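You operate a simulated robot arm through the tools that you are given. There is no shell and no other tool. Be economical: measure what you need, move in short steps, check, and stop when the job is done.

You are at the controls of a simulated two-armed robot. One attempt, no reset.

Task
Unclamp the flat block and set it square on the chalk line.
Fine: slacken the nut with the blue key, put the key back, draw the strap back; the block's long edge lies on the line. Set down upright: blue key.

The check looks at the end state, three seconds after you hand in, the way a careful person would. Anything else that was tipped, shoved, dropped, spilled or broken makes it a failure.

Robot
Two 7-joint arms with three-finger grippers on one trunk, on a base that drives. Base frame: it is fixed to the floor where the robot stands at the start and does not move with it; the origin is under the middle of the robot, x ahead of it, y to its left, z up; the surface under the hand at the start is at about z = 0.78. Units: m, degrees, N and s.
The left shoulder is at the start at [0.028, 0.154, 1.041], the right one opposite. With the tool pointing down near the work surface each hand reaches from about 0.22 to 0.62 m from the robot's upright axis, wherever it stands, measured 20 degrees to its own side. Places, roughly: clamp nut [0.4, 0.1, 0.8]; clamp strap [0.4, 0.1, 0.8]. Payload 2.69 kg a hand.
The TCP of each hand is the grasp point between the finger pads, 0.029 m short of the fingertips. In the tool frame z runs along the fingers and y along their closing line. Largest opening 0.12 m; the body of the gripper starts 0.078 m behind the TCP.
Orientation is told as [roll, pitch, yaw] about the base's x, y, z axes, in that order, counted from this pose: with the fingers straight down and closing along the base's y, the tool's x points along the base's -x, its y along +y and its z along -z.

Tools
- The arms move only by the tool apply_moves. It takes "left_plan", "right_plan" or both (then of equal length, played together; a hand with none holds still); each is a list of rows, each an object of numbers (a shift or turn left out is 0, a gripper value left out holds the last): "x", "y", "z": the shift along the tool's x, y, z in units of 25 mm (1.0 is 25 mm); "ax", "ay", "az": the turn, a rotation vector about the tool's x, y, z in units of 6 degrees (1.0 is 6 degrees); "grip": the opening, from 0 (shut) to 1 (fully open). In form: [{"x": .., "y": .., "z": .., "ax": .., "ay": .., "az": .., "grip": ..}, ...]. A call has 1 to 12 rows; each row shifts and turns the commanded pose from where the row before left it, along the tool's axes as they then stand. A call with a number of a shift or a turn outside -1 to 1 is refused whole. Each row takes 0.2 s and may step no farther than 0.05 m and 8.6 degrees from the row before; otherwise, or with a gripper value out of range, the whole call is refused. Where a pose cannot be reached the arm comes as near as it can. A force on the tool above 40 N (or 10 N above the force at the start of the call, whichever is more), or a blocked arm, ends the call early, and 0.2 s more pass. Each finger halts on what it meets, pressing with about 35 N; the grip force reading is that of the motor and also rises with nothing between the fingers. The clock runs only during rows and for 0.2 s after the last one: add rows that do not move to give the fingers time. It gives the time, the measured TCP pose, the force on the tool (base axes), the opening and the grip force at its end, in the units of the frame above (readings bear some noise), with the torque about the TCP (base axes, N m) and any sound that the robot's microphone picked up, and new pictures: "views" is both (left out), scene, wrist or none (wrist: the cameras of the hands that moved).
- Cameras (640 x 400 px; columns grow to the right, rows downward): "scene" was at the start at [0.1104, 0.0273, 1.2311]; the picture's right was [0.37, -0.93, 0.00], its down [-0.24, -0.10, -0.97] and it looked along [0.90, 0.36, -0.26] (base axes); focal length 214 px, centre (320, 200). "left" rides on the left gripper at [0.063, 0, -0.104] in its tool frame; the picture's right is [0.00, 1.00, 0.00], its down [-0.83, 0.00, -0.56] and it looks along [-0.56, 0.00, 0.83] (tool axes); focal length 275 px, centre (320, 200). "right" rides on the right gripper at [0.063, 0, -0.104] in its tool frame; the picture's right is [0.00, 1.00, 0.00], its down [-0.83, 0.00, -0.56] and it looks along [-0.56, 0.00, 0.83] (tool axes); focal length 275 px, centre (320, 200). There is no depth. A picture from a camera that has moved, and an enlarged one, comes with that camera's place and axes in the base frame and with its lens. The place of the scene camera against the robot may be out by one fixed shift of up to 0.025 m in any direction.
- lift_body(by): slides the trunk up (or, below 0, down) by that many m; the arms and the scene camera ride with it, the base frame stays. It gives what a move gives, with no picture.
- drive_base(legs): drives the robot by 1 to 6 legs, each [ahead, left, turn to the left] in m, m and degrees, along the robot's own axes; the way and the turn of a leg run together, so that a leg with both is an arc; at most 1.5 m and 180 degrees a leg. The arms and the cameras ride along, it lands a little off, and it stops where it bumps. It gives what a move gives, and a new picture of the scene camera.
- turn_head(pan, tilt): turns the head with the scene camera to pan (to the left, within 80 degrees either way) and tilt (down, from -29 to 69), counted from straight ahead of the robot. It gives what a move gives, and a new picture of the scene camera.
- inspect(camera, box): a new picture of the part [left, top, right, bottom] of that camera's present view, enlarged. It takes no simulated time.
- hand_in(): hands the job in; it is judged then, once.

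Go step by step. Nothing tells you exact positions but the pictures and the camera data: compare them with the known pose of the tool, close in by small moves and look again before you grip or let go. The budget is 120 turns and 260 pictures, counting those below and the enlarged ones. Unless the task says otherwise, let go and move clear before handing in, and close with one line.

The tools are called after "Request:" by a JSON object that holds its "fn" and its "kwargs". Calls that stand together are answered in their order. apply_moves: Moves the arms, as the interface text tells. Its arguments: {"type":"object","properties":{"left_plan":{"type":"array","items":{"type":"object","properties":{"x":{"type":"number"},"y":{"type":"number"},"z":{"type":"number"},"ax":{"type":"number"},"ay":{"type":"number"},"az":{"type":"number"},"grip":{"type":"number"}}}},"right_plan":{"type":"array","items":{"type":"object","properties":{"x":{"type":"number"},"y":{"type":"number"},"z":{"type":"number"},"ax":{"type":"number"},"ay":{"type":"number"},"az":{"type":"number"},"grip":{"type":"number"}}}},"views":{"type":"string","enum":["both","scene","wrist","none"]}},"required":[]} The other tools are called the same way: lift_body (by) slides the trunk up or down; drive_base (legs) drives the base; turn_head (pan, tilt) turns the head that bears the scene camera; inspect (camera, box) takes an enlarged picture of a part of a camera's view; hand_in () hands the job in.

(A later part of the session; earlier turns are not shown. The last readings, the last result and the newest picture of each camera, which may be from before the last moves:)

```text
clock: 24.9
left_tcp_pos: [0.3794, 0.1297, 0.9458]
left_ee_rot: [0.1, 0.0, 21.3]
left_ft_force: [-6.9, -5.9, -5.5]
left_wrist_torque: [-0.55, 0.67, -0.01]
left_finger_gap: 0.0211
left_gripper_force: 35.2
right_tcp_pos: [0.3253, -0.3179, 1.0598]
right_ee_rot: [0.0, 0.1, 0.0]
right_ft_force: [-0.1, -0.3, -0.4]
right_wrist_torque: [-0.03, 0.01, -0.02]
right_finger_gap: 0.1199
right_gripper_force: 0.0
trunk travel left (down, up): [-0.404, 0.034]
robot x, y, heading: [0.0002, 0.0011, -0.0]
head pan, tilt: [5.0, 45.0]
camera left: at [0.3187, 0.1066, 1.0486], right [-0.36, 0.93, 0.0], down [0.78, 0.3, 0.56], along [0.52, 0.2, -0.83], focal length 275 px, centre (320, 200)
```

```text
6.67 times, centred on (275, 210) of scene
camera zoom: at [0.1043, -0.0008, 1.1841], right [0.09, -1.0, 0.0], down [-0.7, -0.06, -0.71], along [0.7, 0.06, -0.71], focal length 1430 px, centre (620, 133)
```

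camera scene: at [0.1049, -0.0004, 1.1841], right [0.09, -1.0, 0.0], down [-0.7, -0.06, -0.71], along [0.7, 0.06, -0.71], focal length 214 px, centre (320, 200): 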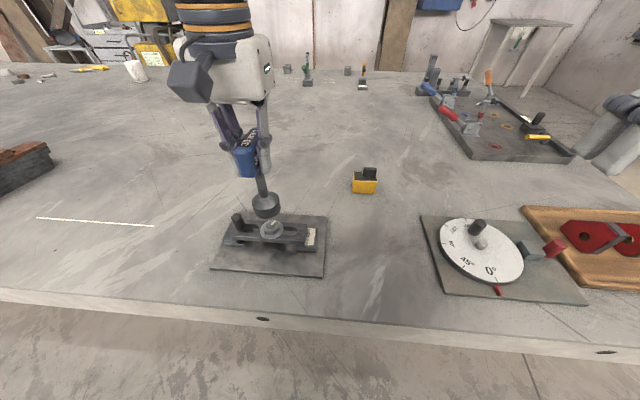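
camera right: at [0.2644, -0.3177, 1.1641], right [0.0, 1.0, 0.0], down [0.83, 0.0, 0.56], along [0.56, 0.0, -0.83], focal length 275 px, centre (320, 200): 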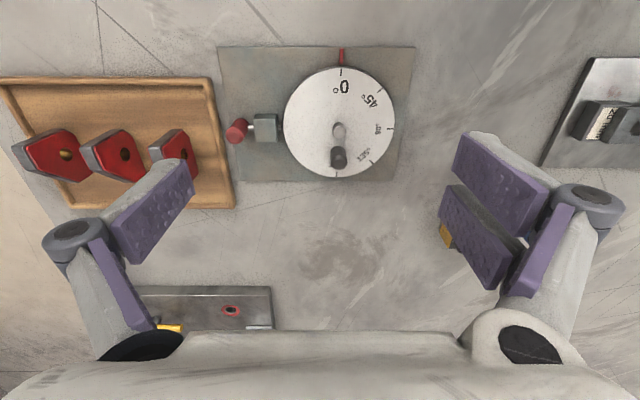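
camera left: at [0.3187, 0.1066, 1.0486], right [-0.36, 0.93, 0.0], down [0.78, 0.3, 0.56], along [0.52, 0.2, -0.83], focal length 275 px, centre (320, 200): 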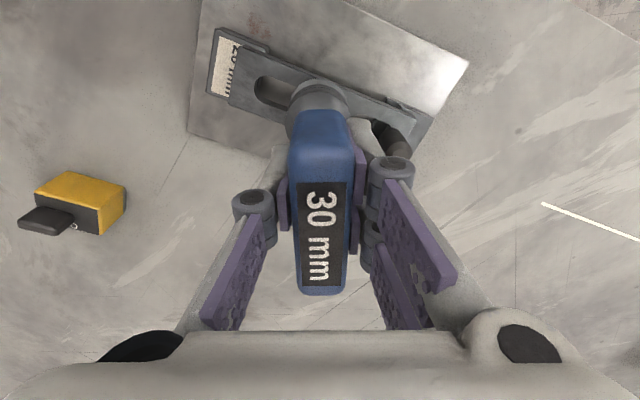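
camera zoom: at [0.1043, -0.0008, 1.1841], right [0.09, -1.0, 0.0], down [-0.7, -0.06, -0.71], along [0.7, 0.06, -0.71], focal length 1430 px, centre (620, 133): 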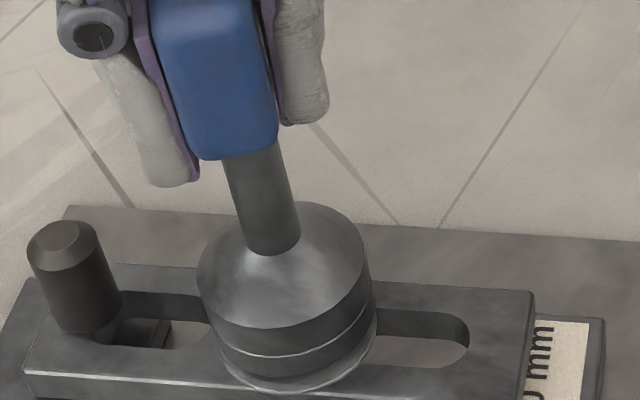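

The key turns with the hand without slipping, and the side force shows the socket is captured on the nut. I'll recentre by about 2 mm and keep turning.

Request:
{"fn": "apply_moves", "kwargs": {"left_plan": [{"x": 0.073, "y": -0.023}, {"az": -0.8}, {"az": -0.8}, {"az": -0.8}, {"az": -0.8}, {"az": -0.8}, {"az": -0.8}, {}], "views": "wrist"}}

Request:
{"fn": "inspect", "kwargs": {"camera": "scene", "box": [245, 180, 305, 240]}}

```text
clock: 26.7
left_tcp_pos: [0.3791, 0.1262, 0.9447]
left_ee_rot: [-0.1, 0.0, 50.1]
left_ft_force: [0.0, 0.2, -3.9]
left_wrist_torque: [-0.01, 0.02, -0.55]
left_finger_gap: 0.0212
left_gripper_force: 35.6
right_tcp_pos: [0.3279, -0.3171, 1.0596]
right_ee_rot: [-0.1, 0.0, 0.0]
right_ft_force: [0.0, -0.4, 0.0]
right_wrist_torque: [-0.04, 0.03, 0.0]
right_finger_gap: 0.12
right_gripper_force: 0.0
trunk travel left (down, up): [-0.404, 0.034]
robot x, y, heading: [0.0007, 0.0042, 0.1]
head pan, tilt: [5.0, 45.0]
camera left: at [0.3366, 0.0791, 1.048], right [-0.76, 0.64, 0.0], down [0.54, 0.64, 0.56], along [0.36, 0.43, -0.83], focal length 275 px, centre (320, 200)
```

left: 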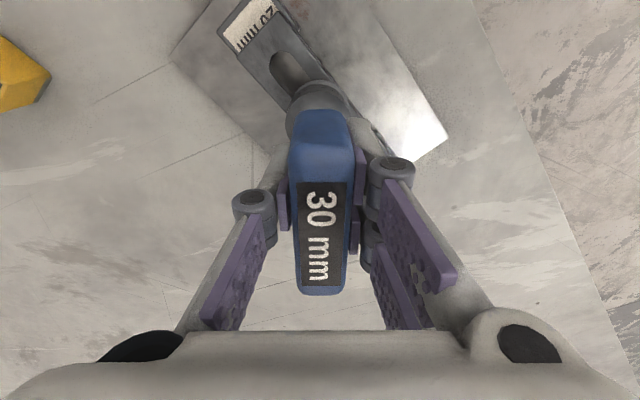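

```text
6.67 times, centred on (275, 210) of scene
camera zoom: at [0.1049, -0.0003, 1.1841], right [0.09, -1.0, 0.0], down [-0.7, -0.06, -0.71], along [0.7, 0.06, -0.71], focal length 1430 px, centre (620, 133)
```

zoom: 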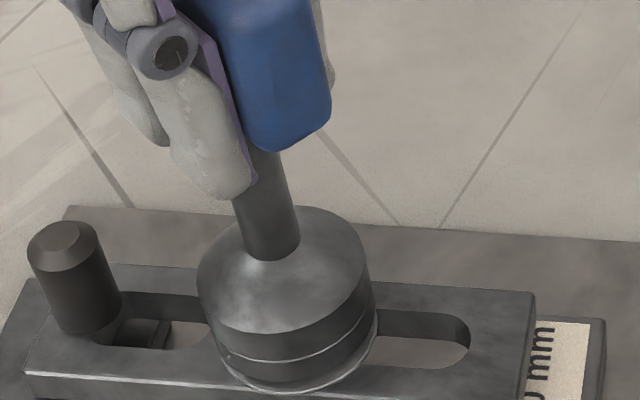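

The torque of -0.55 N·m shows the nut resisting counter-clockwise turning. I'll continue turning.

Request:
{"fn": "apply_moves", "kwargs": {"left_plan": [{"az": -0.8}, {"az": -0.8}, {"az": -0.8}, {"az": -0.8}, {"az": -0.8}, {"az": -0.8}, {"az": -0.8}, {}], "views": "wrist"}}

Request:
{"fn": "inspect", "kwargs": {"camera": "scene", "box": [235, 150, 315, 240]}}

```text
clock: 28.5
left_tcp_pos: [0.3791, 0.1294, 0.9461]
left_ee_rot: [0.0, 0.0, 83.7]
left_ft_force: [-0.7, 0.1, -4.7]
left_wrist_torque: [-0.03, 0.05, -1.52]
left_finger_gap: 0.0243
left_gripper_force: 35.2
right_tcp_pos: [0.3286, -0.317, 1.0591]
right_ee_rot: [-0.1, 0.0, 0.0]
right_ft_force: [0.6, -0.2, 0.3]
right_wrist_torque: [0.01, 0.02, 0.02]
right_finger_gap: 0.1202
right_gripper_force: 0.1
trunk travel left (down, up): [-0.404, 0.034]
robot x, y, heading: [-0.0032, -0.0009, -0.2]
head pan, tilt: [5.0, 45.0]
camera left: at [0.3702, 0.0658, 1.0483], right [-0.99, 0.11, 0.0], down [0.09, 0.83, 0.56], along [0.06, 0.55, -0.83], focal length 275 px, centre (320, 200)
```

left: 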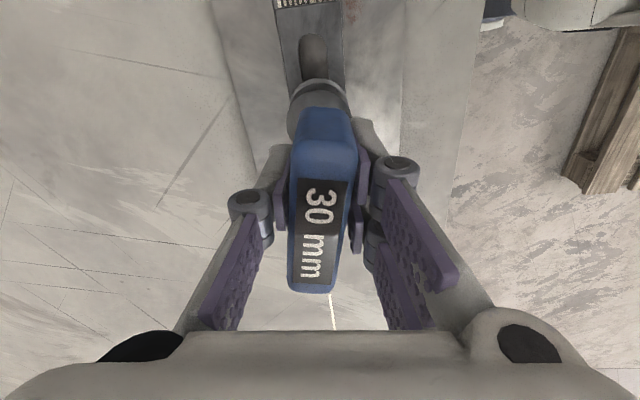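

```text
4.44 times, centred on (275, 195) of scene
camera zoom: at [0.1049, -0.0003, 1.1841], right [0.09, -1.0, 0.0], down [-0.7, -0.06, -0.71], along [0.7, 0.06, -0.71], focal length 953 px, centre (520, 222)
```

zoom: 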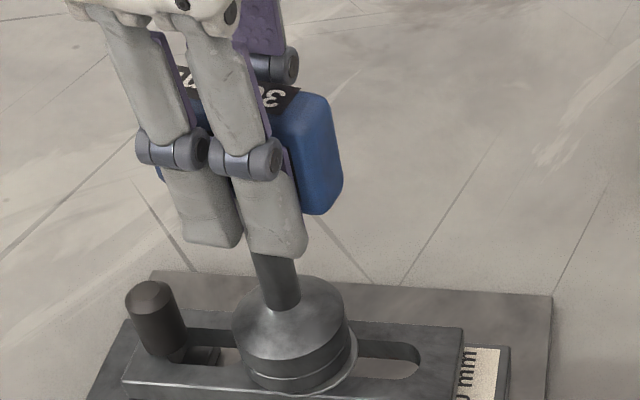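

Torque has risen to 1.5 N·m and the handle is starting to twist in the grip. I'll unload it, lift the key off, and look at the nut's mark to see what it did.

Request:
{"fn": "apply_moves", "kwargs": {"left_plan": [{"az": 0.8}, {"az": 0.7}, {}, {"z": -0.4}, {"z": -0.6}, {"z": -0.6}, {}], "views": "wrist"}}

Request:
{"fn": "inspect", "kwargs": {"camera": "scene", "box": [235, 150, 315, 250]}}

```text
clock: 30.1
left_tcp_pos: [0.3792, 0.128, 0.9857]
left_ee_rot: [0.0, 0.0, 74.7]
left_ft_force: [-0.3, 0.8, -3.6]
left_wrist_torque: [-0.01, -0.04, 0.01]
left_finger_gap: 0.0214
left_gripper_force: 35.0
right_tcp_pos: [0.3269, -0.3182, 1.0592]
right_ee_rot: [-0.1, 0.0, -0.1]
right_ft_force: [-0.7, 0.9, -0.1]
right_wrist_torque: [0.01, -0.02, -0.01]
right_finger_gap: 0.1197
right_gripper_force: 0.0
trunk travel left (down, up): [-0.404, 0.034]
robot x, y, heading: [-0.0013, 0.001, 0.0]
head pan, tilt: [5.0, 45.0]
camera left: at [0.3602, 0.0673, 1.0889], right [-0.96, 0.27, 0.0], down [0.22, 0.8, 0.56], along [0.15, 0.54, -0.83], focal length 275 px, centre (320, 200)
```

left: 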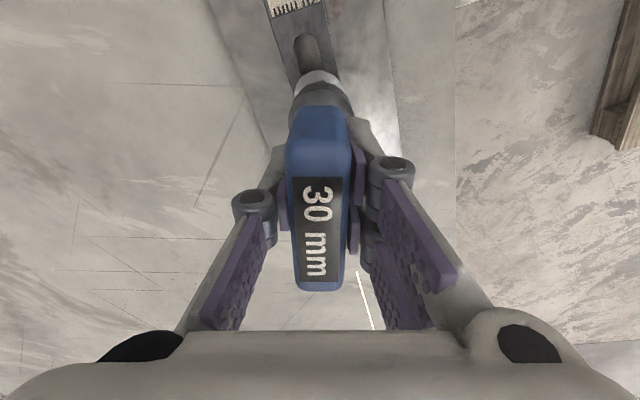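

```text
4.00 times, centred on (275, 200) of scene
camera zoom: at [0.105, -0.0004, 1.1841], right [0.09, -1.0, 0.0], down [-0.7, -0.06, -0.71], along [0.7, 0.06, -0.71], focal length 858 px, centre (500, 200)
```

zoom: 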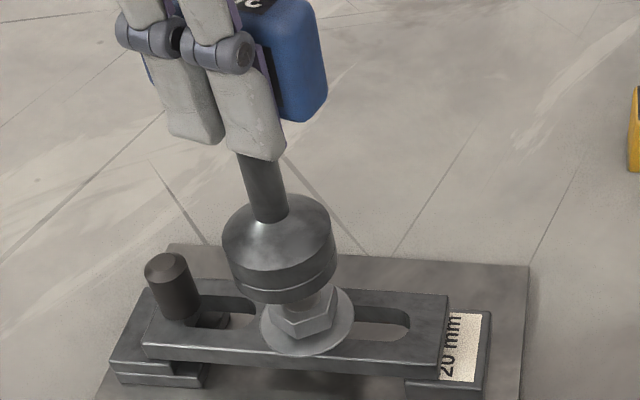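

Request:
{"fn": "apply_moves", "kwargs": {"left_plan": [{"z": -0.8}, {"z": -0.8}, {}], "views": "none"}}

Request:
{"fn": "inspect", "kwargs": {"camera": "scene", "box": [245, 180, 305, 240]}}

Request:
{"fn": "inspect", "kwargs": {"camera": "left", "box": [270, 0, 370, 120]}}

```text
clock: 30.9
left_tcp_pos: [0.3788, 0.1288, 1.0271]
left_ee_rot: [0.0, 0.0, 74.7]
left_ft_force: [0.5, 0.1, -4.1]
left_wrist_torque: [-0.02, 0.01, -0.02]
left_finger_gap: 0.0211
left_gripper_force: 34.5
right_tcp_pos: [0.3264, -0.3175, 1.0588]
right_ee_rot: [0.0, 0.0, 0.0]
right_ft_force: [-0.5, 0.2, -0.5]
right_wrist_torque: [0.0, 0.0, -0.02]
right_finger_gap: 0.1203
right_gripper_force: 0.0
trunk travel left (down, up): [-0.404, 0.034]
robot x, y, heading: [0.0037, -0.0011, -0.4]
head pan, tilt: [5.0, 45.0]
```

```text
6.67 times, centred on (275, 210) of scene
camera zoom: at [0.105, -0.0003, 1.1841], right [0.09, -1.0, 0.0], down [-0.7, -0.06, -0.71], along [0.7, 0.06, -0.71], focal length 1430 px, centre (620, 133)
```

zoom: 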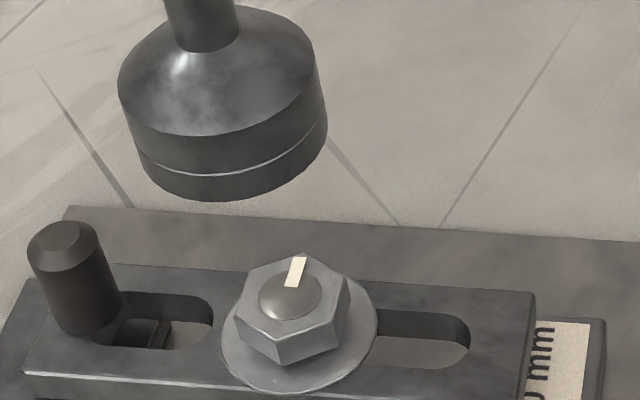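

```text
3.33 times, centred on (320, 60) of left
camera zoom: at [0.3608, 0.0678, 1.1306], right [-0.96, 0.27, 0.0], down [0.22, 0.8, 0.56], along [0.15, 0.54, -0.83], focal length 918 px, centre (320, 667)
```

zoom: 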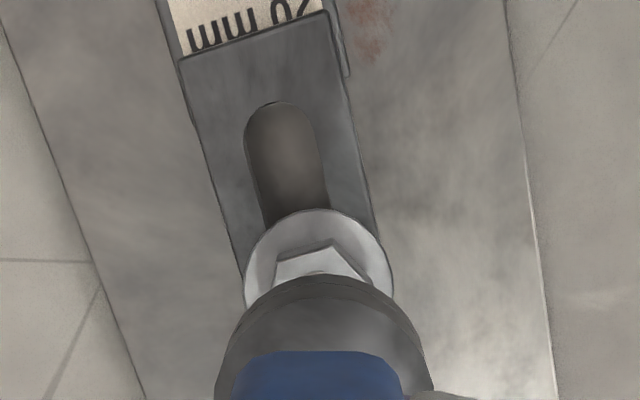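

The mark moved about 30° counter-clockwise, so the key is turning the nut the right way, matching at key yaw 75°, 15° or -45°. I'll wind the hand back to about -46° at height to get a long turning stroke.

Request:
{"fn": "apply_moves", "kwargs": {"left_plan": [{"az": 1}, {"az": 1}, {"az": 1}, {"az": 1}, {"az": 1}, {"az": 1}, {"az": 1}, {"az": 1}, {"az": 1}, {"az": 1}, {}], "views": "none"}}

Request:
{"fn": "apply_moves", "kwargs": {"left_plan": [{"az": 1}, {"az": 1}, {"az": 1}, {"az": 1}, {"az": 1}, {"az": 1}, {"az": 1}, {"az": 1}, {"az": 1}, {"az": 1}, {}], "views": "both"}}

Request:
{"fn": "inspect", "kwargs": {"camera": "scene", "box": [245, 180, 305, 240]}}

```text
clock: 33.3
left_tcp_pos: [0.3799, 0.1267, 1.0263]
left_ee_rot: [0.0, 0.0, 14.6]
left_ft_force: [0.7, -0.4, -4.5]
left_wrist_torque: [-0.02, 0.01, -0.01]
left_finger_gap: 0.0211
left_gripper_force: 35.0
right_tcp_pos: [0.3275, -0.318, 1.0585]
right_ee_rot: [0.0, -0.1, 0.0]
right_ft_force: [-0.2, 0.7, -0.2]
right_wrist_torque: [0.01, 0.0, -0.03]
right_finger_gap: 0.1198
right_gripper_force: 0.1
trunk travel left (down, up): [-0.404, 0.034]
robot x, y, heading: [-0.0022, 0.0033, -0.2]
head pan, tilt: [5.0, 45.0]
```

```text
clock: 35.7
left_tcp_pos: [0.3776, 0.1272, 1.0256]
left_ee_rot: [0.0, 0.1, -45.4]
left_ft_force: [-0.4, 0.7, -5.1]
left_wrist_torque: [0.01, 0.02, -0.02]
left_finger_gap: 0.0214
left_gripper_force: 35.0
right_tcp_pos: [0.3265, -0.3165, 1.0597]
right_ee_rot: [0.1, 0.0, 0.0]
right_ft_force: [-0.2, -0.7, 0.1]
right_wrist_torque: [0.0, 0.02, 0.03]
right_finger_gap: 0.12
right_gripper_force: 0.1
trunk travel left (down, up): [-0.404, 0.034]
robot x, y, heading: [-0.0029, 0.0023, -0.1]
head pan, tilt: [5.0, 45.0]
camera scene: at [0.1049, -0.0003, 1.1841], right [0.09, -1.0, 0.0], down [-0.7, -0.06, -0.71], along [0.7, 0.06, -0.71], focal length 214 px, centre (320, 200)
camera left: at [0.3328, 0.1723, 1.1287], right [0.72, 0.7, 0.0], down [0.58, -0.59, 0.56], along [0.39, -0.4, -0.83], focal length 275 px, centre (320, 200)
```

scene: 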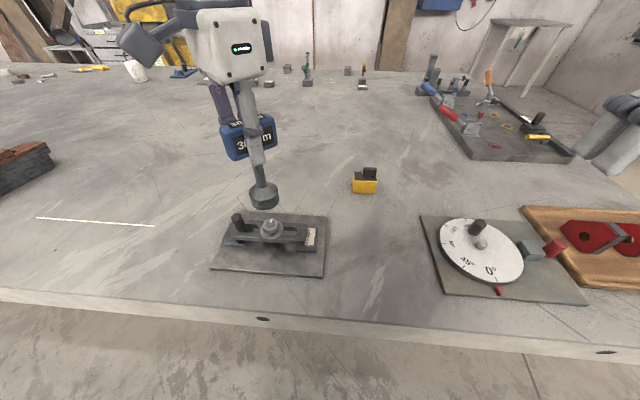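
left: 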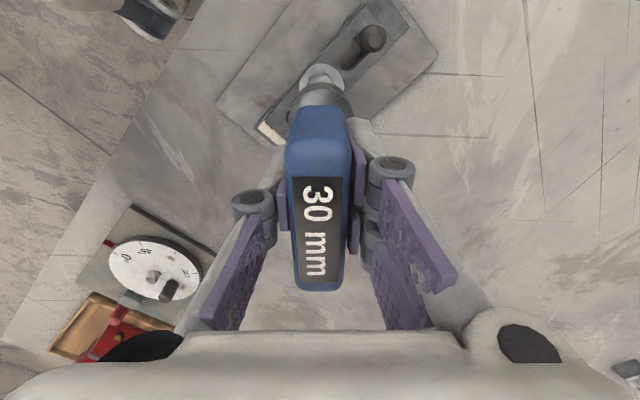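

```text
6.67 times, centred on (275, 210) of scene
camera zoom: at [0.1049, -0.0003, 1.1841], right [0.09, -1.0, 0.0], down [-0.7, -0.06, -0.71], along [0.7, 0.06, -0.71], focal length 1430 px, centre (620, 133)
```

zoom: 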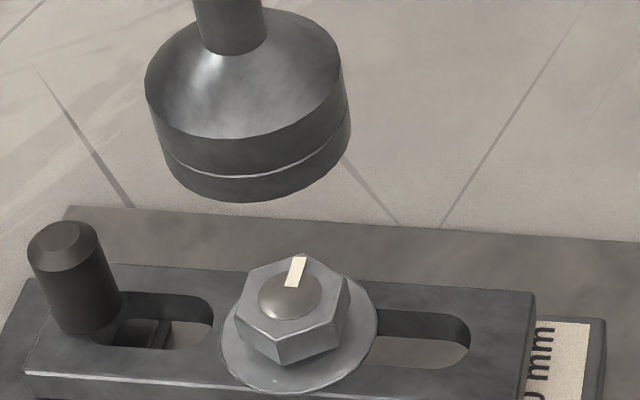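

The socket looks a few mm eccentric to the tool axis. I'll check the lateral alignment from the wrist view before lowering.

Request:
{"fn": "inspect", "kwargs": {"camera": "left", "box": [270, 40, 370, 130]}}

```text
4.44 times, centred on (320, 85) of left
camera zoom: at [0.3328, 0.1723, 1.1287], right [0.72, 0.7, 0.0], down [0.58, -0.59, 0.56], along [0.39, -0.4, -0.83], focal length 1224 px, centre (320, 711)
```

zoom: 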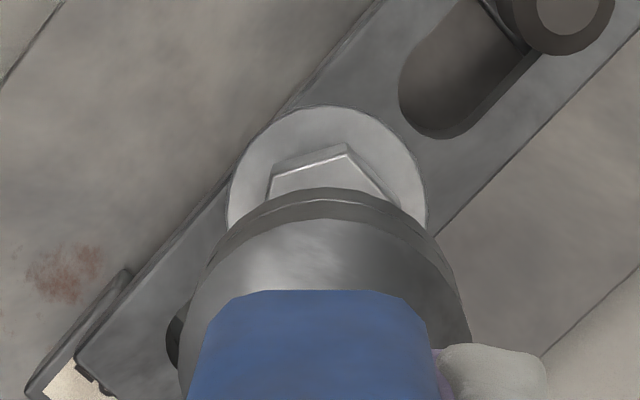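

Visually nearly centred, so I'll shift about 1.5 mm sideways and lower onto the nut.

Request:
{"fn": "apply_moves", "kwargs": {"left_plan": [{"x": 0.03, "y": 0.06, "az": 0.2}, {"z": 0.8}, {"z": 0.8}, {"z": 0.8}, {"z": 0.4}, {"z": 0.15}, {"z": 0.15}, {"z": 0.15}, {}], "views": "none"}}

Request:
{"fn": "inspect", "kwargs": {"camera": "scene", "box": [245, 180, 305, 240]}}

```text
clock: 37.7
left_tcp_pos: [0.3802, 0.13, 0.9455]
left_ee_rot: [0.1, -0.2, -46.5]
left_ft_force: [0.2, 0.4, 13.8]
left_wrist_torque: [-0.24, -0.04, 0.03]
left_finger_gap: 0.021
left_gripper_force: 35.0
right_tcp_pos: [0.3259, -0.3177, 1.0594]
right_ee_rot: [0.0, -0.1, 0.0]
right_ft_force: [0.3, -0.1, -0.1]
right_wrist_torque: [0.0, 0.01, -0.04]
right_finger_gap: 0.12
right_gripper_force: 0.0
trunk travel left (down, up): [-0.404, 0.034]
robot x, y, heading: [0.0, 0.0001, 0.0]
head pan, tilt: [5.0, 45.0]
```

```text
6.67 times, centred on (275, 210) of scene
camera zoom: at [0.1039, -0.0005, 1.1845], right [0.09, -1.0, 0.0], down [-0.7, -0.06, -0.71], along [0.7, 0.06, -0.71], focal length 1430 px, centre (620, 133)
```

zoom: 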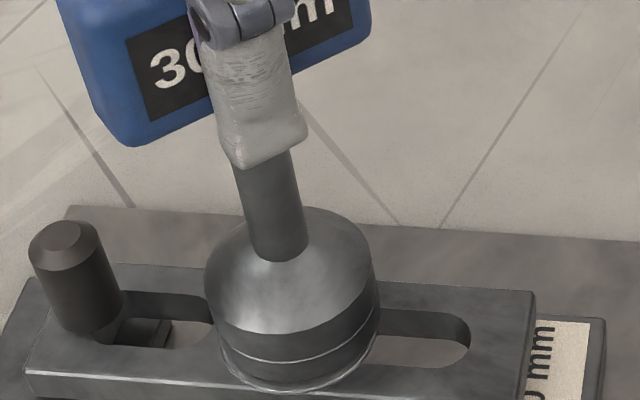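

Seated at the same depth. I'll turn counter-clockwise, with a small sideways compensation for the eccentricity.

Request:
{"fn": "apply_moves", "kwargs": {"left_plan": [{"z": -0.1}, {"az": -1, "y": -0.017}, {"az": -1, "y": -0.017}, {"az": -1, "y": -0.017}, {"az": -1, "y": -0.017}, {"az": -1, "y": -0.017}, {"az": -1, "y": -0.017}, {}], "views": "wrist"}}

```text
clock: 39.5
left_tcp_pos: [0.3769, 0.1268, 0.9453]
left_ee_rot: [0.0, 0.0, -10.6]
left_ft_force: [-0.3, 0.4, -4.1]
left_wrist_torque: [-0.02, -0.01, -1.08]
left_finger_gap: 0.0212
left_gripper_force: 35.1
right_tcp_pos: [0.3265, -0.3161, 1.0602]
right_ee_rot: [0.0, 0.0, 0.0]
right_ft_force: [-0.1, -0.3, 0.0]
right_wrist_torque: [0.04, 0.06, 0.02]
right_finger_gap: 0.1201
right_gripper_force: 0.0
trunk travel left (down, up): [-0.404, 0.034]
robot x, y, heading: [0.0009, 0.0009, -0.0]
head pan, tilt: [5.0, 45.0]
camera left: at [0.3138, 0.139, 1.0492], right [0.19, 0.98, 0.0], down [0.82, -0.16, 0.56], along [0.55, -0.1, -0.83], focal length 275 px, centre (320, 200)
```

left: 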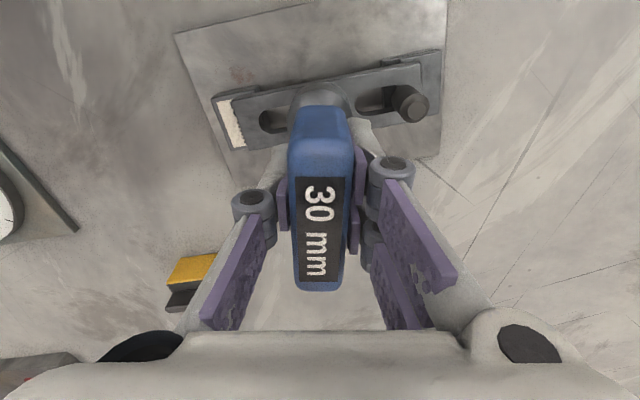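

Request:
{"fn": "apply_moves", "kwargs": {"left_plan": [{"az": -1, "y": -0.017}, {"az": -1, "y": -0.017}, {"az": -1, "y": -0.017}, {"az": -1, "y": -0.017}, {"az": -1, "y": -0.017}, {}], "views": "wrist"}}

```text
clock: 40.9
left_tcp_pos: [0.3783, 0.127, 0.9454]
left_ee_rot: [0.0, 0.0, 19.6]
left_ft_force: [0.1, -0.8, -4.5]
left_wrist_torque: [-0.01, 0.06, -1.73]
left_finger_gap: 0.0278
left_gripper_force: 35.2
right_tcp_pos: [0.3275, -0.3162, 1.0599]
right_ee_rot: [0.0, -0.1, -0.1]
right_ft_force: [0.9, -0.8, -0.1]
right_wrist_torque: [0.02, -0.01, 0.02]
right_finger_gap: 0.1197
right_gripper_force: 0.0
trunk travel left (down, up): [-0.404, 0.034]
robot x, y, heading: [0.0023, -0.0019, -0.1]
head pan, tilt: [5.0, 45.0]
camera left: at [0.3168, 0.1053, 1.0492], right [-0.33, 0.94, 0.0], down [0.78, 0.27, 0.56], along [0.53, 0.18, -0.83], focal length 275 px, centre (320, 200)
```

left: 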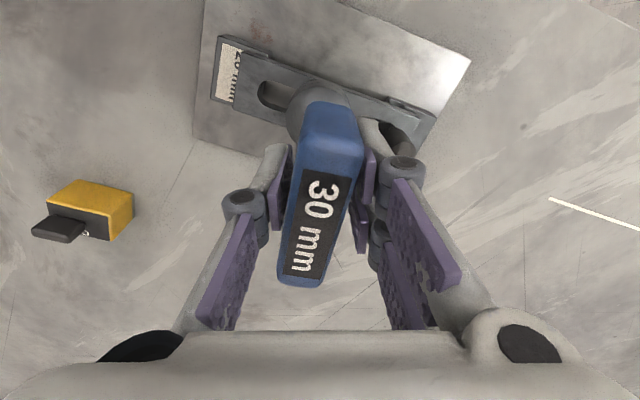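

The handle twisted about 15° in the grip at 1.7 N·m. I'll unload it, lift, and check the nut's mark again.

Request:
{"fn": "apply_moves", "kwargs": {"left_plan": [{"az": 1}, {"az": 1}, {"az": 0.7}, {}, {"z": -0.8}, {"z": -0.8}, {"z": -0.8}, {"z": -0.6}, {}], "views": "wrist"}}

Request:
{"fn": "inspect", "kwargs": {"camera": "scene", "box": [245, 180, 305, 240]}}

```text
clock: 42.9
left_tcp_pos: [0.3761, 0.1247, 1.0204]
left_ee_rot: [0.0, -0.1, 3.4]
left_ft_force: [-0.9, -0.5, -4.0]
left_wrist_torque: [-0.01, 0.02, 0.0]
left_finger_gap: 0.0212
left_gripper_force: 35.0
right_tcp_pos: [0.3272, -0.3172, 1.058]
right_ee_rot: [-0.1, 0.0, 0.1]
right_ft_force: [0.2, -0.1, -0.2]
right_wrist_torque: [0.01, -0.03, -0.01]
right_finger_gap: 0.12
right_gripper_force: 0.0
trunk travel left (down, up): [-0.404, 0.034]
robot x, y, heading: [-0.0007, 0.0002, 0.1]
head pan, tilt: [5.0, 45.0]
camera left: at [0.3117, 0.1214, 1.1242], right [-0.05, 1.0, 0.0], down [0.83, 0.04, 0.56], along [0.56, 0.03, -0.83], focal length 275 px, centre (320, 200)
```

left: 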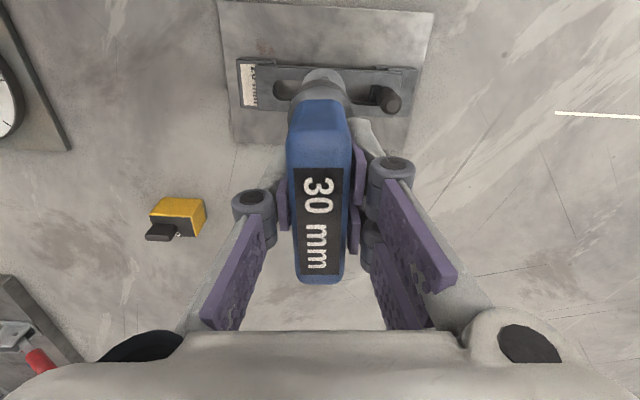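

```text
6.67 times, centred on (275, 210) of scene
camera zoom: at [0.105, -0.0003, 1.1841], right [0.09, -1.0, 0.0], down [-0.7, -0.06, -0.71], along [0.7, 0.06, -0.71], focal length 1430 px, centre (620, 133)
```

zoom: 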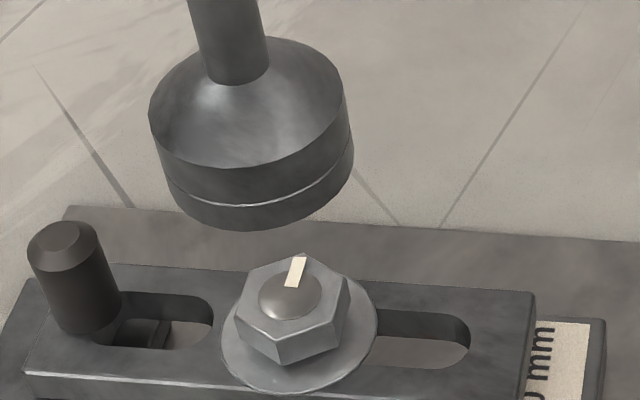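

The mark is unchanged from before this second stroke: it turned about 30° in the first stroke and now seems to be against something. I'll go back to the earlier vantage point to measure the nut's angle precisely.

Request:
{"fn": "apply_moves", "kwargs": {"left_plan": [{"az": 0.58}, {"y": -0.9, "x": -0.6}, {"y": -0.9, "x": -0.6}, {"y": -0.9, "x": -0.6}, {"z": 0.6}, {}], "views": "none"}}

Request:
{"fn": "inspect", "kwargs": {"camera": "left", "box": [360, 0, 440, 70]}}

Request:
{"fn": "inspect", "kwargs": {"camera": "left", "box": [260, 0, 520, 130]}}

```text
clock: 44.3
left_tcp_pos: [0.4215, 0.0577, 1.0058]
left_ee_rot: [0.0, 0.0, -0.2]
left_ft_force: [-0.1, -0.2, -4.4]
left_wrist_torque: [-0.05, 0.02, 0.0]
left_finger_gap: 0.0212
left_gripper_force: 34.8
right_tcp_pos: [0.3269, -0.3167, 1.059]
right_ee_rot: [0.0, 0.0, -0.1]
right_ft_force: [-0.1, 0.1, 0.1]
right_wrist_torque: [0.05, 0.0, 0.03]
right_finger_gap: 0.1199
right_gripper_force: 0.1
trunk travel left (down, up): [-0.404, 0.034]
robot x, y, heading: [-0.0012, 0.0031, -0.0]
head pan, tilt: [5.0, 45.0]
```

```text
5.71 times, centred on (400, 35) of left
camera zoom: at [0.3574, 0.0583, 1.1098], right [0.01, 1.0, 0.0], down [0.83, -0.01, 0.56], along [0.56, 0.0, -0.83], focal length 1573 px, centre (-137, 1143)
```

zoom: 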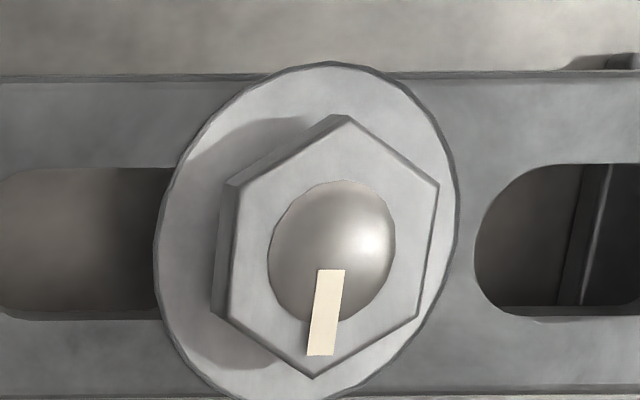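

```text
2.46 times, centred on (390, 65) of left
camera zoom: at [0.3574, 0.0583, 1.1098], right [0.01, 1.0, 0.0], down [0.83, -0.01, 0.56], along [0.56, 0.0, -0.83], focal length 678 px, centre (148, 532)
```

zoom: 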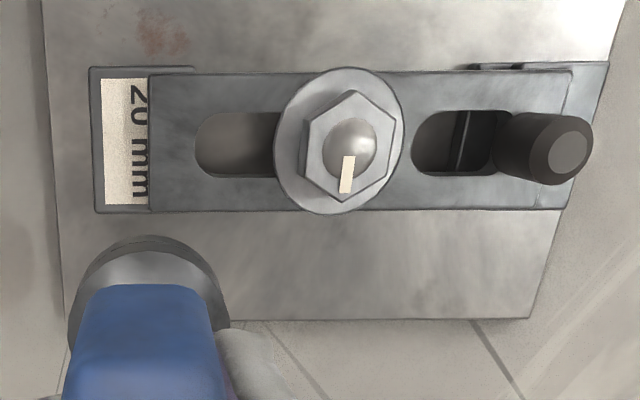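

The nut has turned 34° counter-clockwise (mark from about -33° to +1°), and that position repeats exactly, which suggests a slack stop. I'll put the key back upright and then test the strap gently.

Request:
{"fn": "apply_moves", "kwargs": {"left_plan": [{"y": -0.9, "x": -0.5}, {"y": -0.9, "x": -0.5}, {"y": -0.9, "x": -0.5}, {"y": -0.85, "x": -0.55}, {"z": 0.9}, {"z": 0.9}, {"z": 0.9}, {"z": 0.9}, {}], "views": "both"}}

```text
clock: 46.3
left_tcp_pos: [0.473, -0.0309, 0.9166]
left_ee_rot: [-0.1, 0.0, -0.3]
left_ft_force: [-0.1, 0.2, -4.5]
left_wrist_torque: [-0.02, 0.0, 0.02]
left_finger_gap: 0.0216
left_gripper_force: 34.6
right_tcp_pos: [0.3266, -0.3172, 1.0591]
right_ee_rot: [-0.1, 0.0, 0.0]
right_ft_force: [-0.8, -0.2, -0.2]
right_wrist_torque: [-0.01, 0.04, 0.0]
right_finger_gap: 0.12
right_gripper_force: 0.0
trunk travel left (down, up): [-0.404, 0.034]
robot x, y, heading: [-0.0012, 0.0007, -0.1]
head pan, tilt: [5.0, 45.0]
camera scene: at [0.1048, -0.0004, 1.1841], right [0.09, -1.0, 0.0], down [-0.7, -0.06, -0.71], along [0.7, 0.06, -0.71], focal length 214 px, centre (320, 200)
camera left: at [0.4092, -0.0304, 1.019], right [0.01, 1.0, 0.0], down [0.83, -0.01, 0.56], along [0.56, 0.0, -0.83], focal length 275 px, centre (320, 200)
```

scene: 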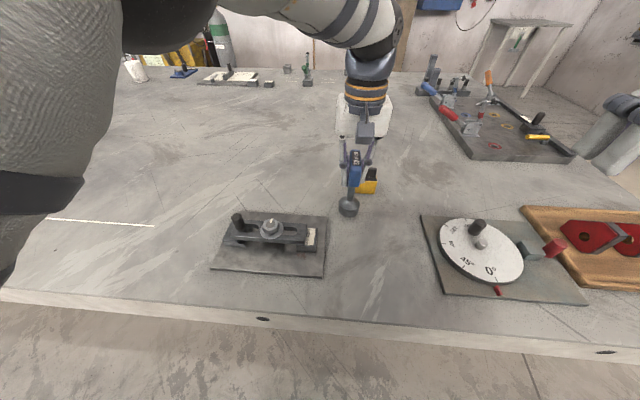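
left: 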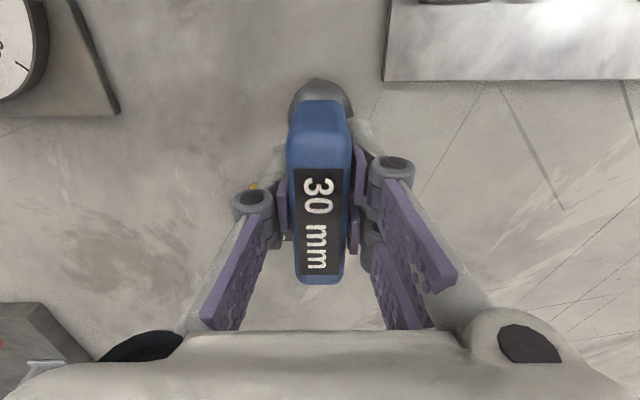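

I'll lower to the table in small steps, watching the force.

Request:
{"fn": "apply_moves", "kwargs": {"left_plan": [{"z": 0.3}, {"z": 0.15}, {"z": 0.1}, {}], "views": "none"}}

Request:
{"fn": "inspect", "kwargs": {"camera": "scene", "box": [310, 140, 390, 230]}}

```text
clock: 47.3
left_tcp_pos: [0.4739, -0.0296, 0.9022]
left_ee_rot: [-0.1, 0.0, -0.2]
left_ft_force: [0.1, 0.0, -3.6]
left_wrist_torque: [-0.02, 0.02, -0.01]
left_finger_gap: 0.0215
left_gripper_force: 35.0
right_tcp_pos: [0.3278, -0.3176, 1.0586]
right_ee_rot: [0.0, -0.1, -0.1]
right_ft_force: [-0.1, 0.0, 0.3]
right_wrist_torque: [-0.01, -0.02, -0.01]
right_finger_gap: 0.1198
right_gripper_force: 0.0
trunk travel left (down, up): [-0.404, 0.034]
robot x, y, heading: [-0.0018, -0.0039, -0.0]
head pan, tilt: [5.0, 45.0]
```

```text
4.44 times, centred on (350, 185) of scene
camera zoom: at [0.105, -0.0004, 1.1841], right [0.09, -1.0, 0.0], down [-0.7, -0.06, -0.71], along [0.7, 0.06, -0.71], focal length 953 px, centre (187, 267)
```

zoom: 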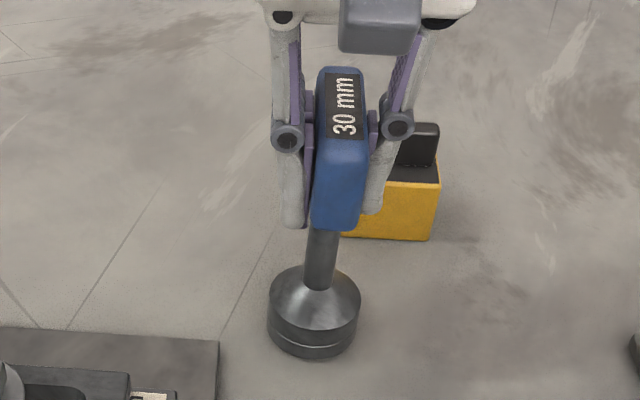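

Request:
{"fn": "apply_moves", "kwargs": {"left_plan": [{"z": 0.06}, {"z": 0.06}, {"z": 0.06}, {}], "views": "none"}}

```text
clock: 48.3
left_tcp_pos: [0.4729, -0.0307, 0.9006]
left_ee_rot: [0.1, -0.2, -0.2]
left_ft_force: [-2.5, -1.9, 12.2]
left_wrist_torque: [-0.21, -0.16, -0.06]
left_finger_gap: 0.0213
left_gripper_force: 34.8
right_tcp_pos: [0.3259, -0.3159, 1.0603]
right_ee_rot: [0.0, -0.1, 0.1]
right_ft_force: [-0.7, -0.5, -0.1]
right_wrist_torque: [0.01, -0.01, 0.0]
right_finger_gap: 0.1201
right_gripper_force: 0.1
trunk travel left (down, up): [-0.404, 0.034]
robot x, y, heading: [-0.0012, 0.0008, 0.2]
head pan, tilt: [5.0, 45.0]
```

In contact with the table. I'll ease the press, open, and rise clear.

Request:
{"fn": "apply_moves", "kwargs": {"left_plan": [{"z": -0.08}, {"grip": 0.25}, {"grip": 0.35}, {"grip": 0.6}, {}, {"z": -0.6}, {"z": -0.9}, {"z": -0.9}, {"z": -0.9}, {"z": -0.9}, {}], "views": "both"}}

```text
clock: 50.7
left_tcp_pos: [0.472, -0.0304, 1.006]
left_ee_rot: [0.0, 0.0, -0.1]
left_ft_force: [-0.6, -0.4, 0.1]
left_wrist_torque: [0.04, 0.04, 0.03]
left_finger_gap: 0.0721
left_gripper_force: 0.1
right_tcp_pos: [0.3281, -0.3179, 1.0585]
right_ee_rot: [0.0, -0.1, 0.0]
right_ft_force: [0.7, 0.3, 0.4]
right_wrist_torque: [-0.01, 0.04, -0.01]
right_finger_gap: 0.12
right_gripper_force: 0.1
trunk travel left (down, up): [-0.404, 0.034]
robot x, y, heading: [-0.0017, -0.0034, 0.3]
head pan, tilt: [5.0, 45.0]
camera scene: at [0.1048, -0.0004, 1.1841], right [0.09, -1.0, 0.0], down [-0.7, -0.06, -0.71], along [0.7, 0.06, -0.71], focal length 214 px, centre (320, 200)
camera left: at [0.4084, -0.0301, 1.109], right [0.01, 1.0, 0.0], down [0.83, -0.01, 0.56], along [0.56, 0.0, -0.83], focal length 275 px, centre (320, 200)
```

scene: 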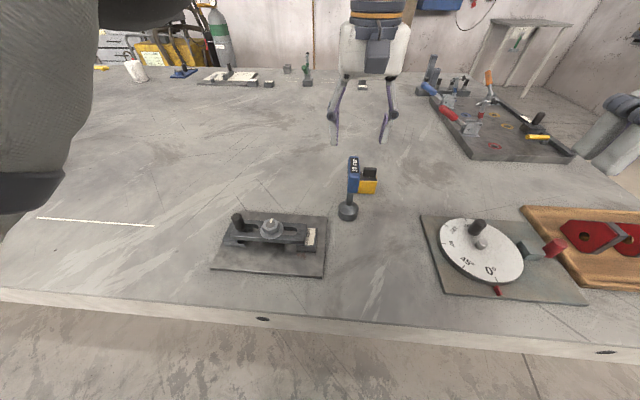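
left: 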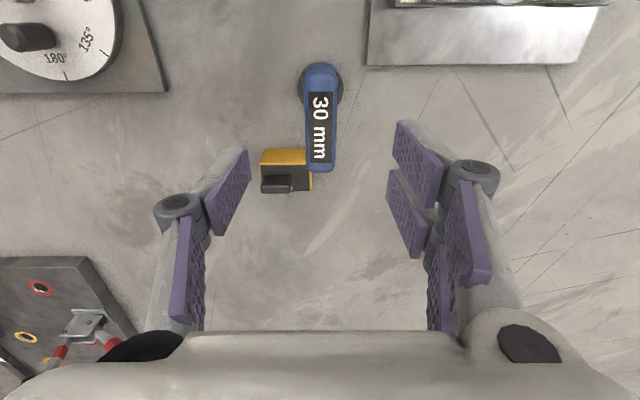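

The key stands upright back in its place. Next I'll go over the strap's peg at roughly [0.379, 0.193].

Request:
{"fn": "apply_moves", "kwargs": {"left_plan": [{"y": 0.9, "x": 0.37}, {"y": 0.9, "x": 0.37}, {"y": 0.9, "x": 0.37}, {"y": 0.9, "x": 0.37}, {"y": 0.9, "x": 0.37}, {"y": 0.9, "x": 0.37}, {"y": 0.9, "x": 0.37}, {"y": 0.9, "x": 0.37}, {"y": 0.9, "x": 0.37}, {"y": 0.84, "x": 0.37}, {}], "views": "both"}}

```text
clock: 53.1
left_tcp_pos: [0.3815, 0.1938, 1.006]
left_ee_rot: [0.0, -0.1, -0.2]
left_ft_force: [0.2, 0.1, 0.7]
left_wrist_torque: [0.01, 0.03, 0.02]
left_finger_gap: 0.0717
left_gripper_force: 0.1
right_tcp_pos: [0.3274, -0.3169, 1.0587]
right_ee_rot: [0.0, 0.0, 0.0]
right_ft_force: [-1.3, -0.9, -0.2]
right_wrist_torque: [-0.02, 0.01, 0.02]
right_finger_gap: 0.1202
right_gripper_force: 0.0
trunk travel left (down, up): [-0.404, 0.034]
robot x, y, heading: [0.0017, 0.0004, 0.2]
head pan, tilt: [5.0, 45.0]
camera scene: at [0.1048, -0.0007, 1.1841], right [0.09, -1.0, 0.0], down [-0.7, -0.06, -0.71], along [0.7, 0.06, -0.71], focal length 214 px, centre (320, 200)
camera left: at [0.3179, 0.1935, 1.1093], right [0.01, 1.0, 0.0], down [0.83, -0.01, 0.56], along [0.56, 0.0, -0.83], focal length 275 px, centre (320, 200)
```

scene: 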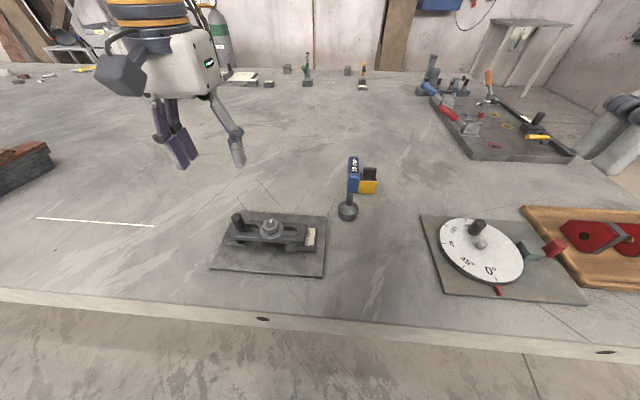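
left: 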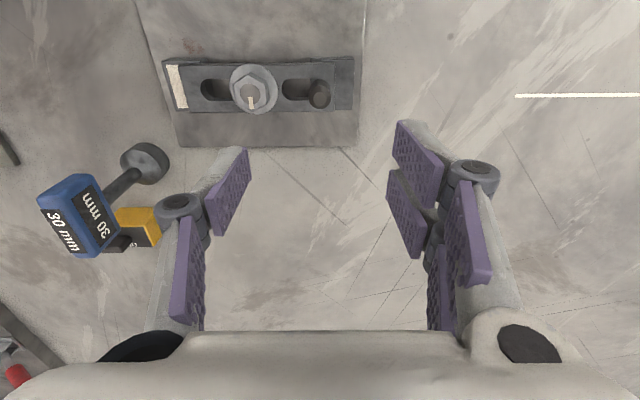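

The peg is centred under the hand. I'll narrow the opening and lower around it.

Request:
{"fn": "apply_moves", "kwargs": {"left_plan": [{"grip": 0.42, "x": 0.16, "z": 0.5}, {"z": 0.9}, {"z": 0.9}, {"z": 0.9}, {"z": 0.9}, {"z": 0.9}, {"z": 0.6}, {"z": 0.3}, {}], "views": "both"}}

Request:
{"fn": "inspect", "kwargs": {"camera": "scene", "box": [190, 170, 330, 270]}}

```text
clock: 55.1
left_tcp_pos: [0.3788, 0.1902, 0.8573]
left_ee_rot: [0.0, 0.1, -0.2]
left_ft_force: [-0.8, 0.4, -0.3]
left_wrist_torque: [0.0, 0.01, 0.03]
left_finger_gap: 0.0504
left_gripper_force: 0.1
right_tcp_pos: [0.3269, -0.3166, 1.0602]
right_ee_rot: [0.1, -0.1, 0.0]
right_ft_force: [0.4, 0.7, 1.1]
right_wrist_torque: [-0.01, -0.01, 0.02]
right_finger_gap: 0.1199
right_gripper_force: 0.0
trunk travel left (down, up): [-0.404, 0.034]
robot x, y, heading: [0.002, 0.0015, 0.1]
head pan, tilt: [5.0, 45.0]
camera scene: at [0.1046, -0.0004, 1.1842], right [0.09, -1.0, 0.0], down [-0.7, -0.06, -0.71], along [0.7, 0.06, -0.71], focal length 214 px, centre (320, 200)
camera left: at [0.3144, 0.1913, 0.9595], right [0.01, 1.0, 0.0], down [0.83, -0.01, 0.56], along [0.56, 0.0, -0.83], focal length 275 px, centre (320, 200)
```

scene: 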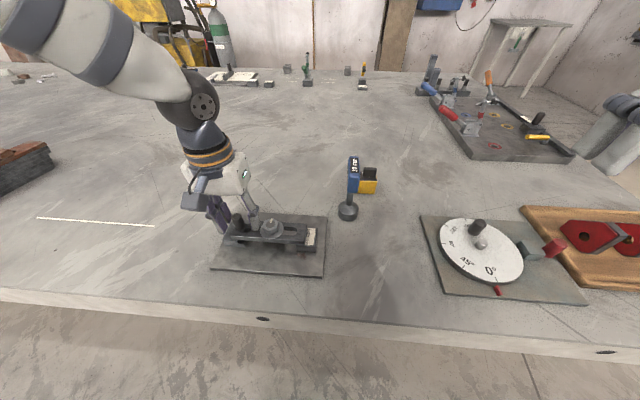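
left: 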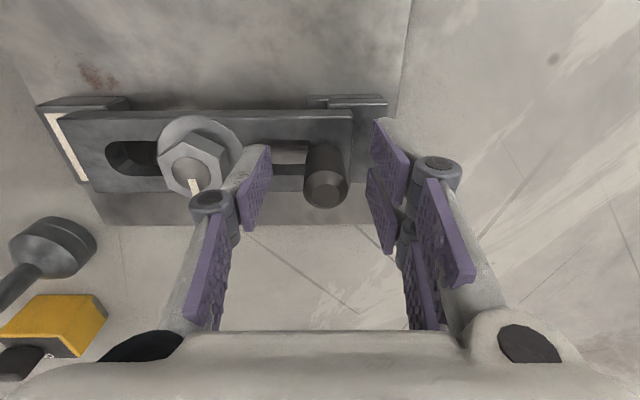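

```text
4.00 times, centred on (260, 220) of scene
camera zoom: at [0.1046, -0.0004, 1.1842], right [0.09, -1.0, 0.0], down [-0.7, -0.06, -0.71], along [0.7, 0.06, -0.71], focal length 858 px, centre (560, 120)
```

zoom: 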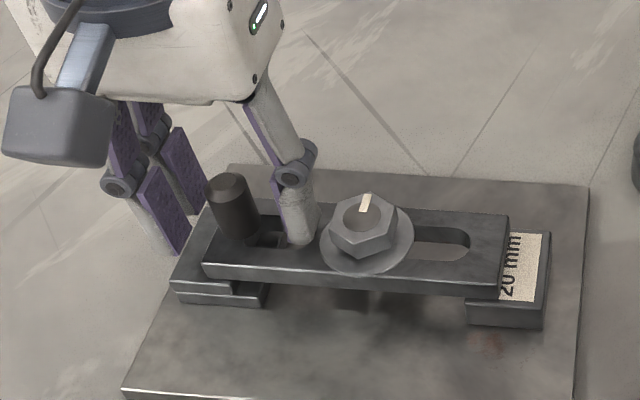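

The peg sits between the fingers. I'll close on it, then pull gently in +y as a test.

Request:
{"fn": "apply_moves", "kwargs": {"left_plan": [{"y": 0.06, "grip": 0}, {}, {}, {}], "views": "none"}}

Request:
{"fn": "apply_moves", "kwargs": {"left_plan": [{"y": 0.15}, {"y": 0.15}, {"y": 0.15}, {}], "views": "wrist"}}

Request:
{"fn": "inspect", "kwargs": {"camera": "scene", "box": [190, 170, 330, 270]}}

```text
clock: 56.1
left_tcp_pos: [0.3797, 0.1932, 0.8555]
left_ee_rot: [0.0, 0.0, -0.3]
left_ft_force: [0.6, 0.9, -2.9]
left_wrist_torque: [0.0, -0.27, 0.08]
left_finger_gap: 0.0188
left_gripper_force: 43.8
right_tcp_pos: [0.3264, -0.3174, 1.0607]
right_ee_rot: [-0.1, -0.1, 0.0]
right_ft_force: [-0.8, -0.2, 0.0]
right_wrist_torque: [0.02, -0.01, 0.04]
right_finger_gap: 0.1199
right_gripper_force: 0.1
trunk travel left (down, up): [-0.404, 0.034]
robot x, y, heading: [-0.0004, -0.0026, -0.1]
head pan, tilt: [5.0, 45.0]
```

```text
clock: 57.1
left_tcp_pos: [0.3792, 0.2057, 0.8573]
left_ee_rot: [0.0, 0.1, -0.3]
left_ft_force: [6.0, -0.4, -23.7]
left_wrist_torque: [-0.17, -1.03, 0.04]
left_finger_gap: 0.0188
left_gripper_force: 43.5
right_tcp_pos: [0.3282, -0.3161, 1.0591]
right_ee_rot: [0.1, 0.0, 0.0]
right_ft_force: [-0.3, 0.1, -0.5]
right_wrist_torque: [0.0, 0.03, 0.0]
right_finger_gap: 0.1198
right_gripper_force: 0.0
trunk travel left (down, up): [-0.404, 0.034]
robot x, y, heading: [0.003, 0.0021, -0.3]
head pan, tilt: [5.0, 45.0]
camera left: at [0.3148, 0.2052, 0.9599], right [0.01, 1.0, 0.0], down [0.83, -0.01, 0.55], along [0.55, 0.0, -0.83], focal length 275 px, centre (320, 200)
```

left: 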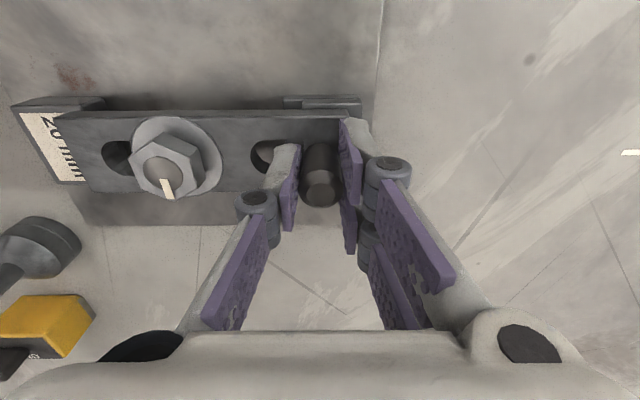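

```text
4.00 times, centred on (260, 220) of scene
camera zoom: at [0.1066, 0.0, 1.1837], right [0.09, -1.0, 0.0], down [-0.71, -0.06, -0.71], along [0.7, 0.06, -0.71], focal length 858 px, centre (560, 120)
```

zoom: 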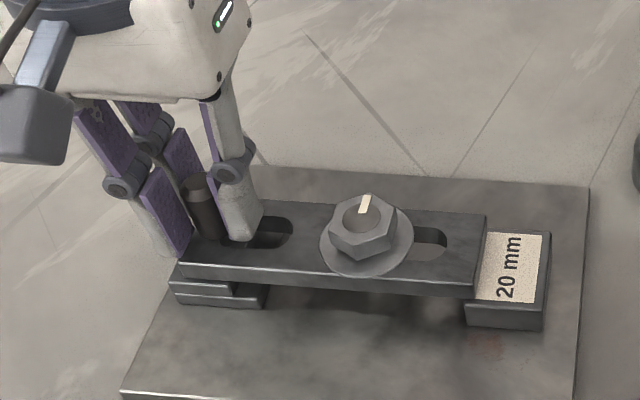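

The strap slides, so the nut is slack. I'll ease the vertical load and draw it back another 16 mm or so.

Request:
{"fn": "apply_moves", "kwargs": {"left_plan": [{"z": 0.05, "y": 0.15}, {"y": 0.15}, {"y": 0.15}, {"y": 0.15}, {"y": 0.1}, {}], "views": "wrist"}}

Request:
{"fn": "inspect", "kwargs": {"camera": "scene", "box": [190, 170, 330, 270]}}

```text
clock: 58.5
left_tcp_pos: [0.3785, 0.2231, 0.8566]
left_ee_rot: [0.0, 0.0, -0.3]
left_ft_force: [5.9, -5.6, 0.7]
left_wrist_torque: [-0.22, 0.01, 0.07]
left_finger_gap: 0.0187
left_gripper_force: 44.0
right_tcp_pos: [0.3266, -0.318, 1.0593]
right_ee_rot: [0.0, 0.0, 0.0]
right_ft_force: [-0.6, 1.9, 0.6]
right_wrist_torque: [0.01, 0.0, -0.02]
right_finger_gap: 0.12
right_gripper_force: 0.0
trunk travel left (down, up): [-0.404, 0.034]
robot x, y, heading: [0.0023, -0.0015, 0.1]
head pan, tilt: [5.0, 45.0]
camera left: at [0.3143, 0.2234, 0.9597], right [0.01, 1.0, 0.0], down [0.83, -0.01, 0.56], along [0.56, 0.0, -0.83], focal length 275 px, centre (320, 200)
```

left: 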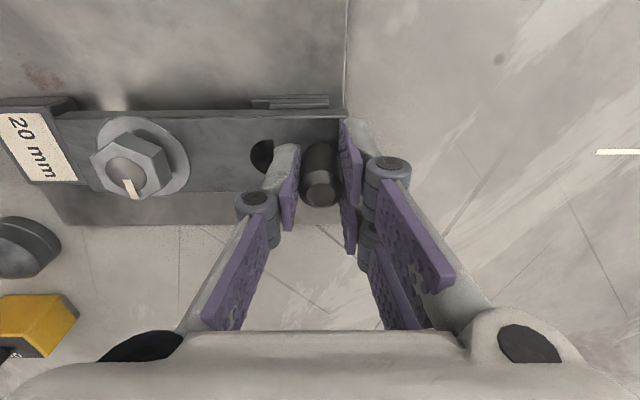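

```text
4.00 times, centred on (260, 220) of scene
camera zoom: at [0.1052, -0.0011, 1.1842], right [0.09, -1.0, 0.0], down [-0.7, -0.06, -0.71], along [0.7, 0.06, -0.71], focal length 858 px, centre (560, 120)
```

zoom: 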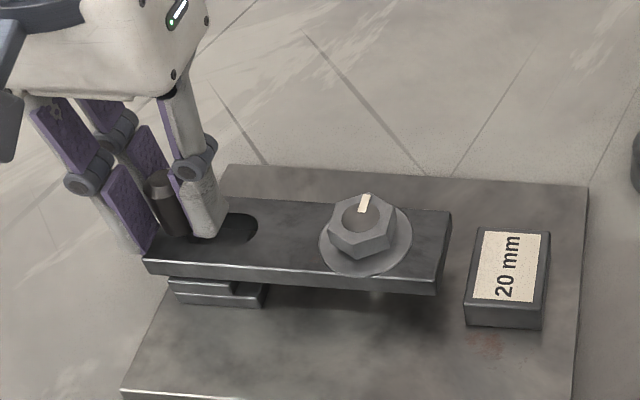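

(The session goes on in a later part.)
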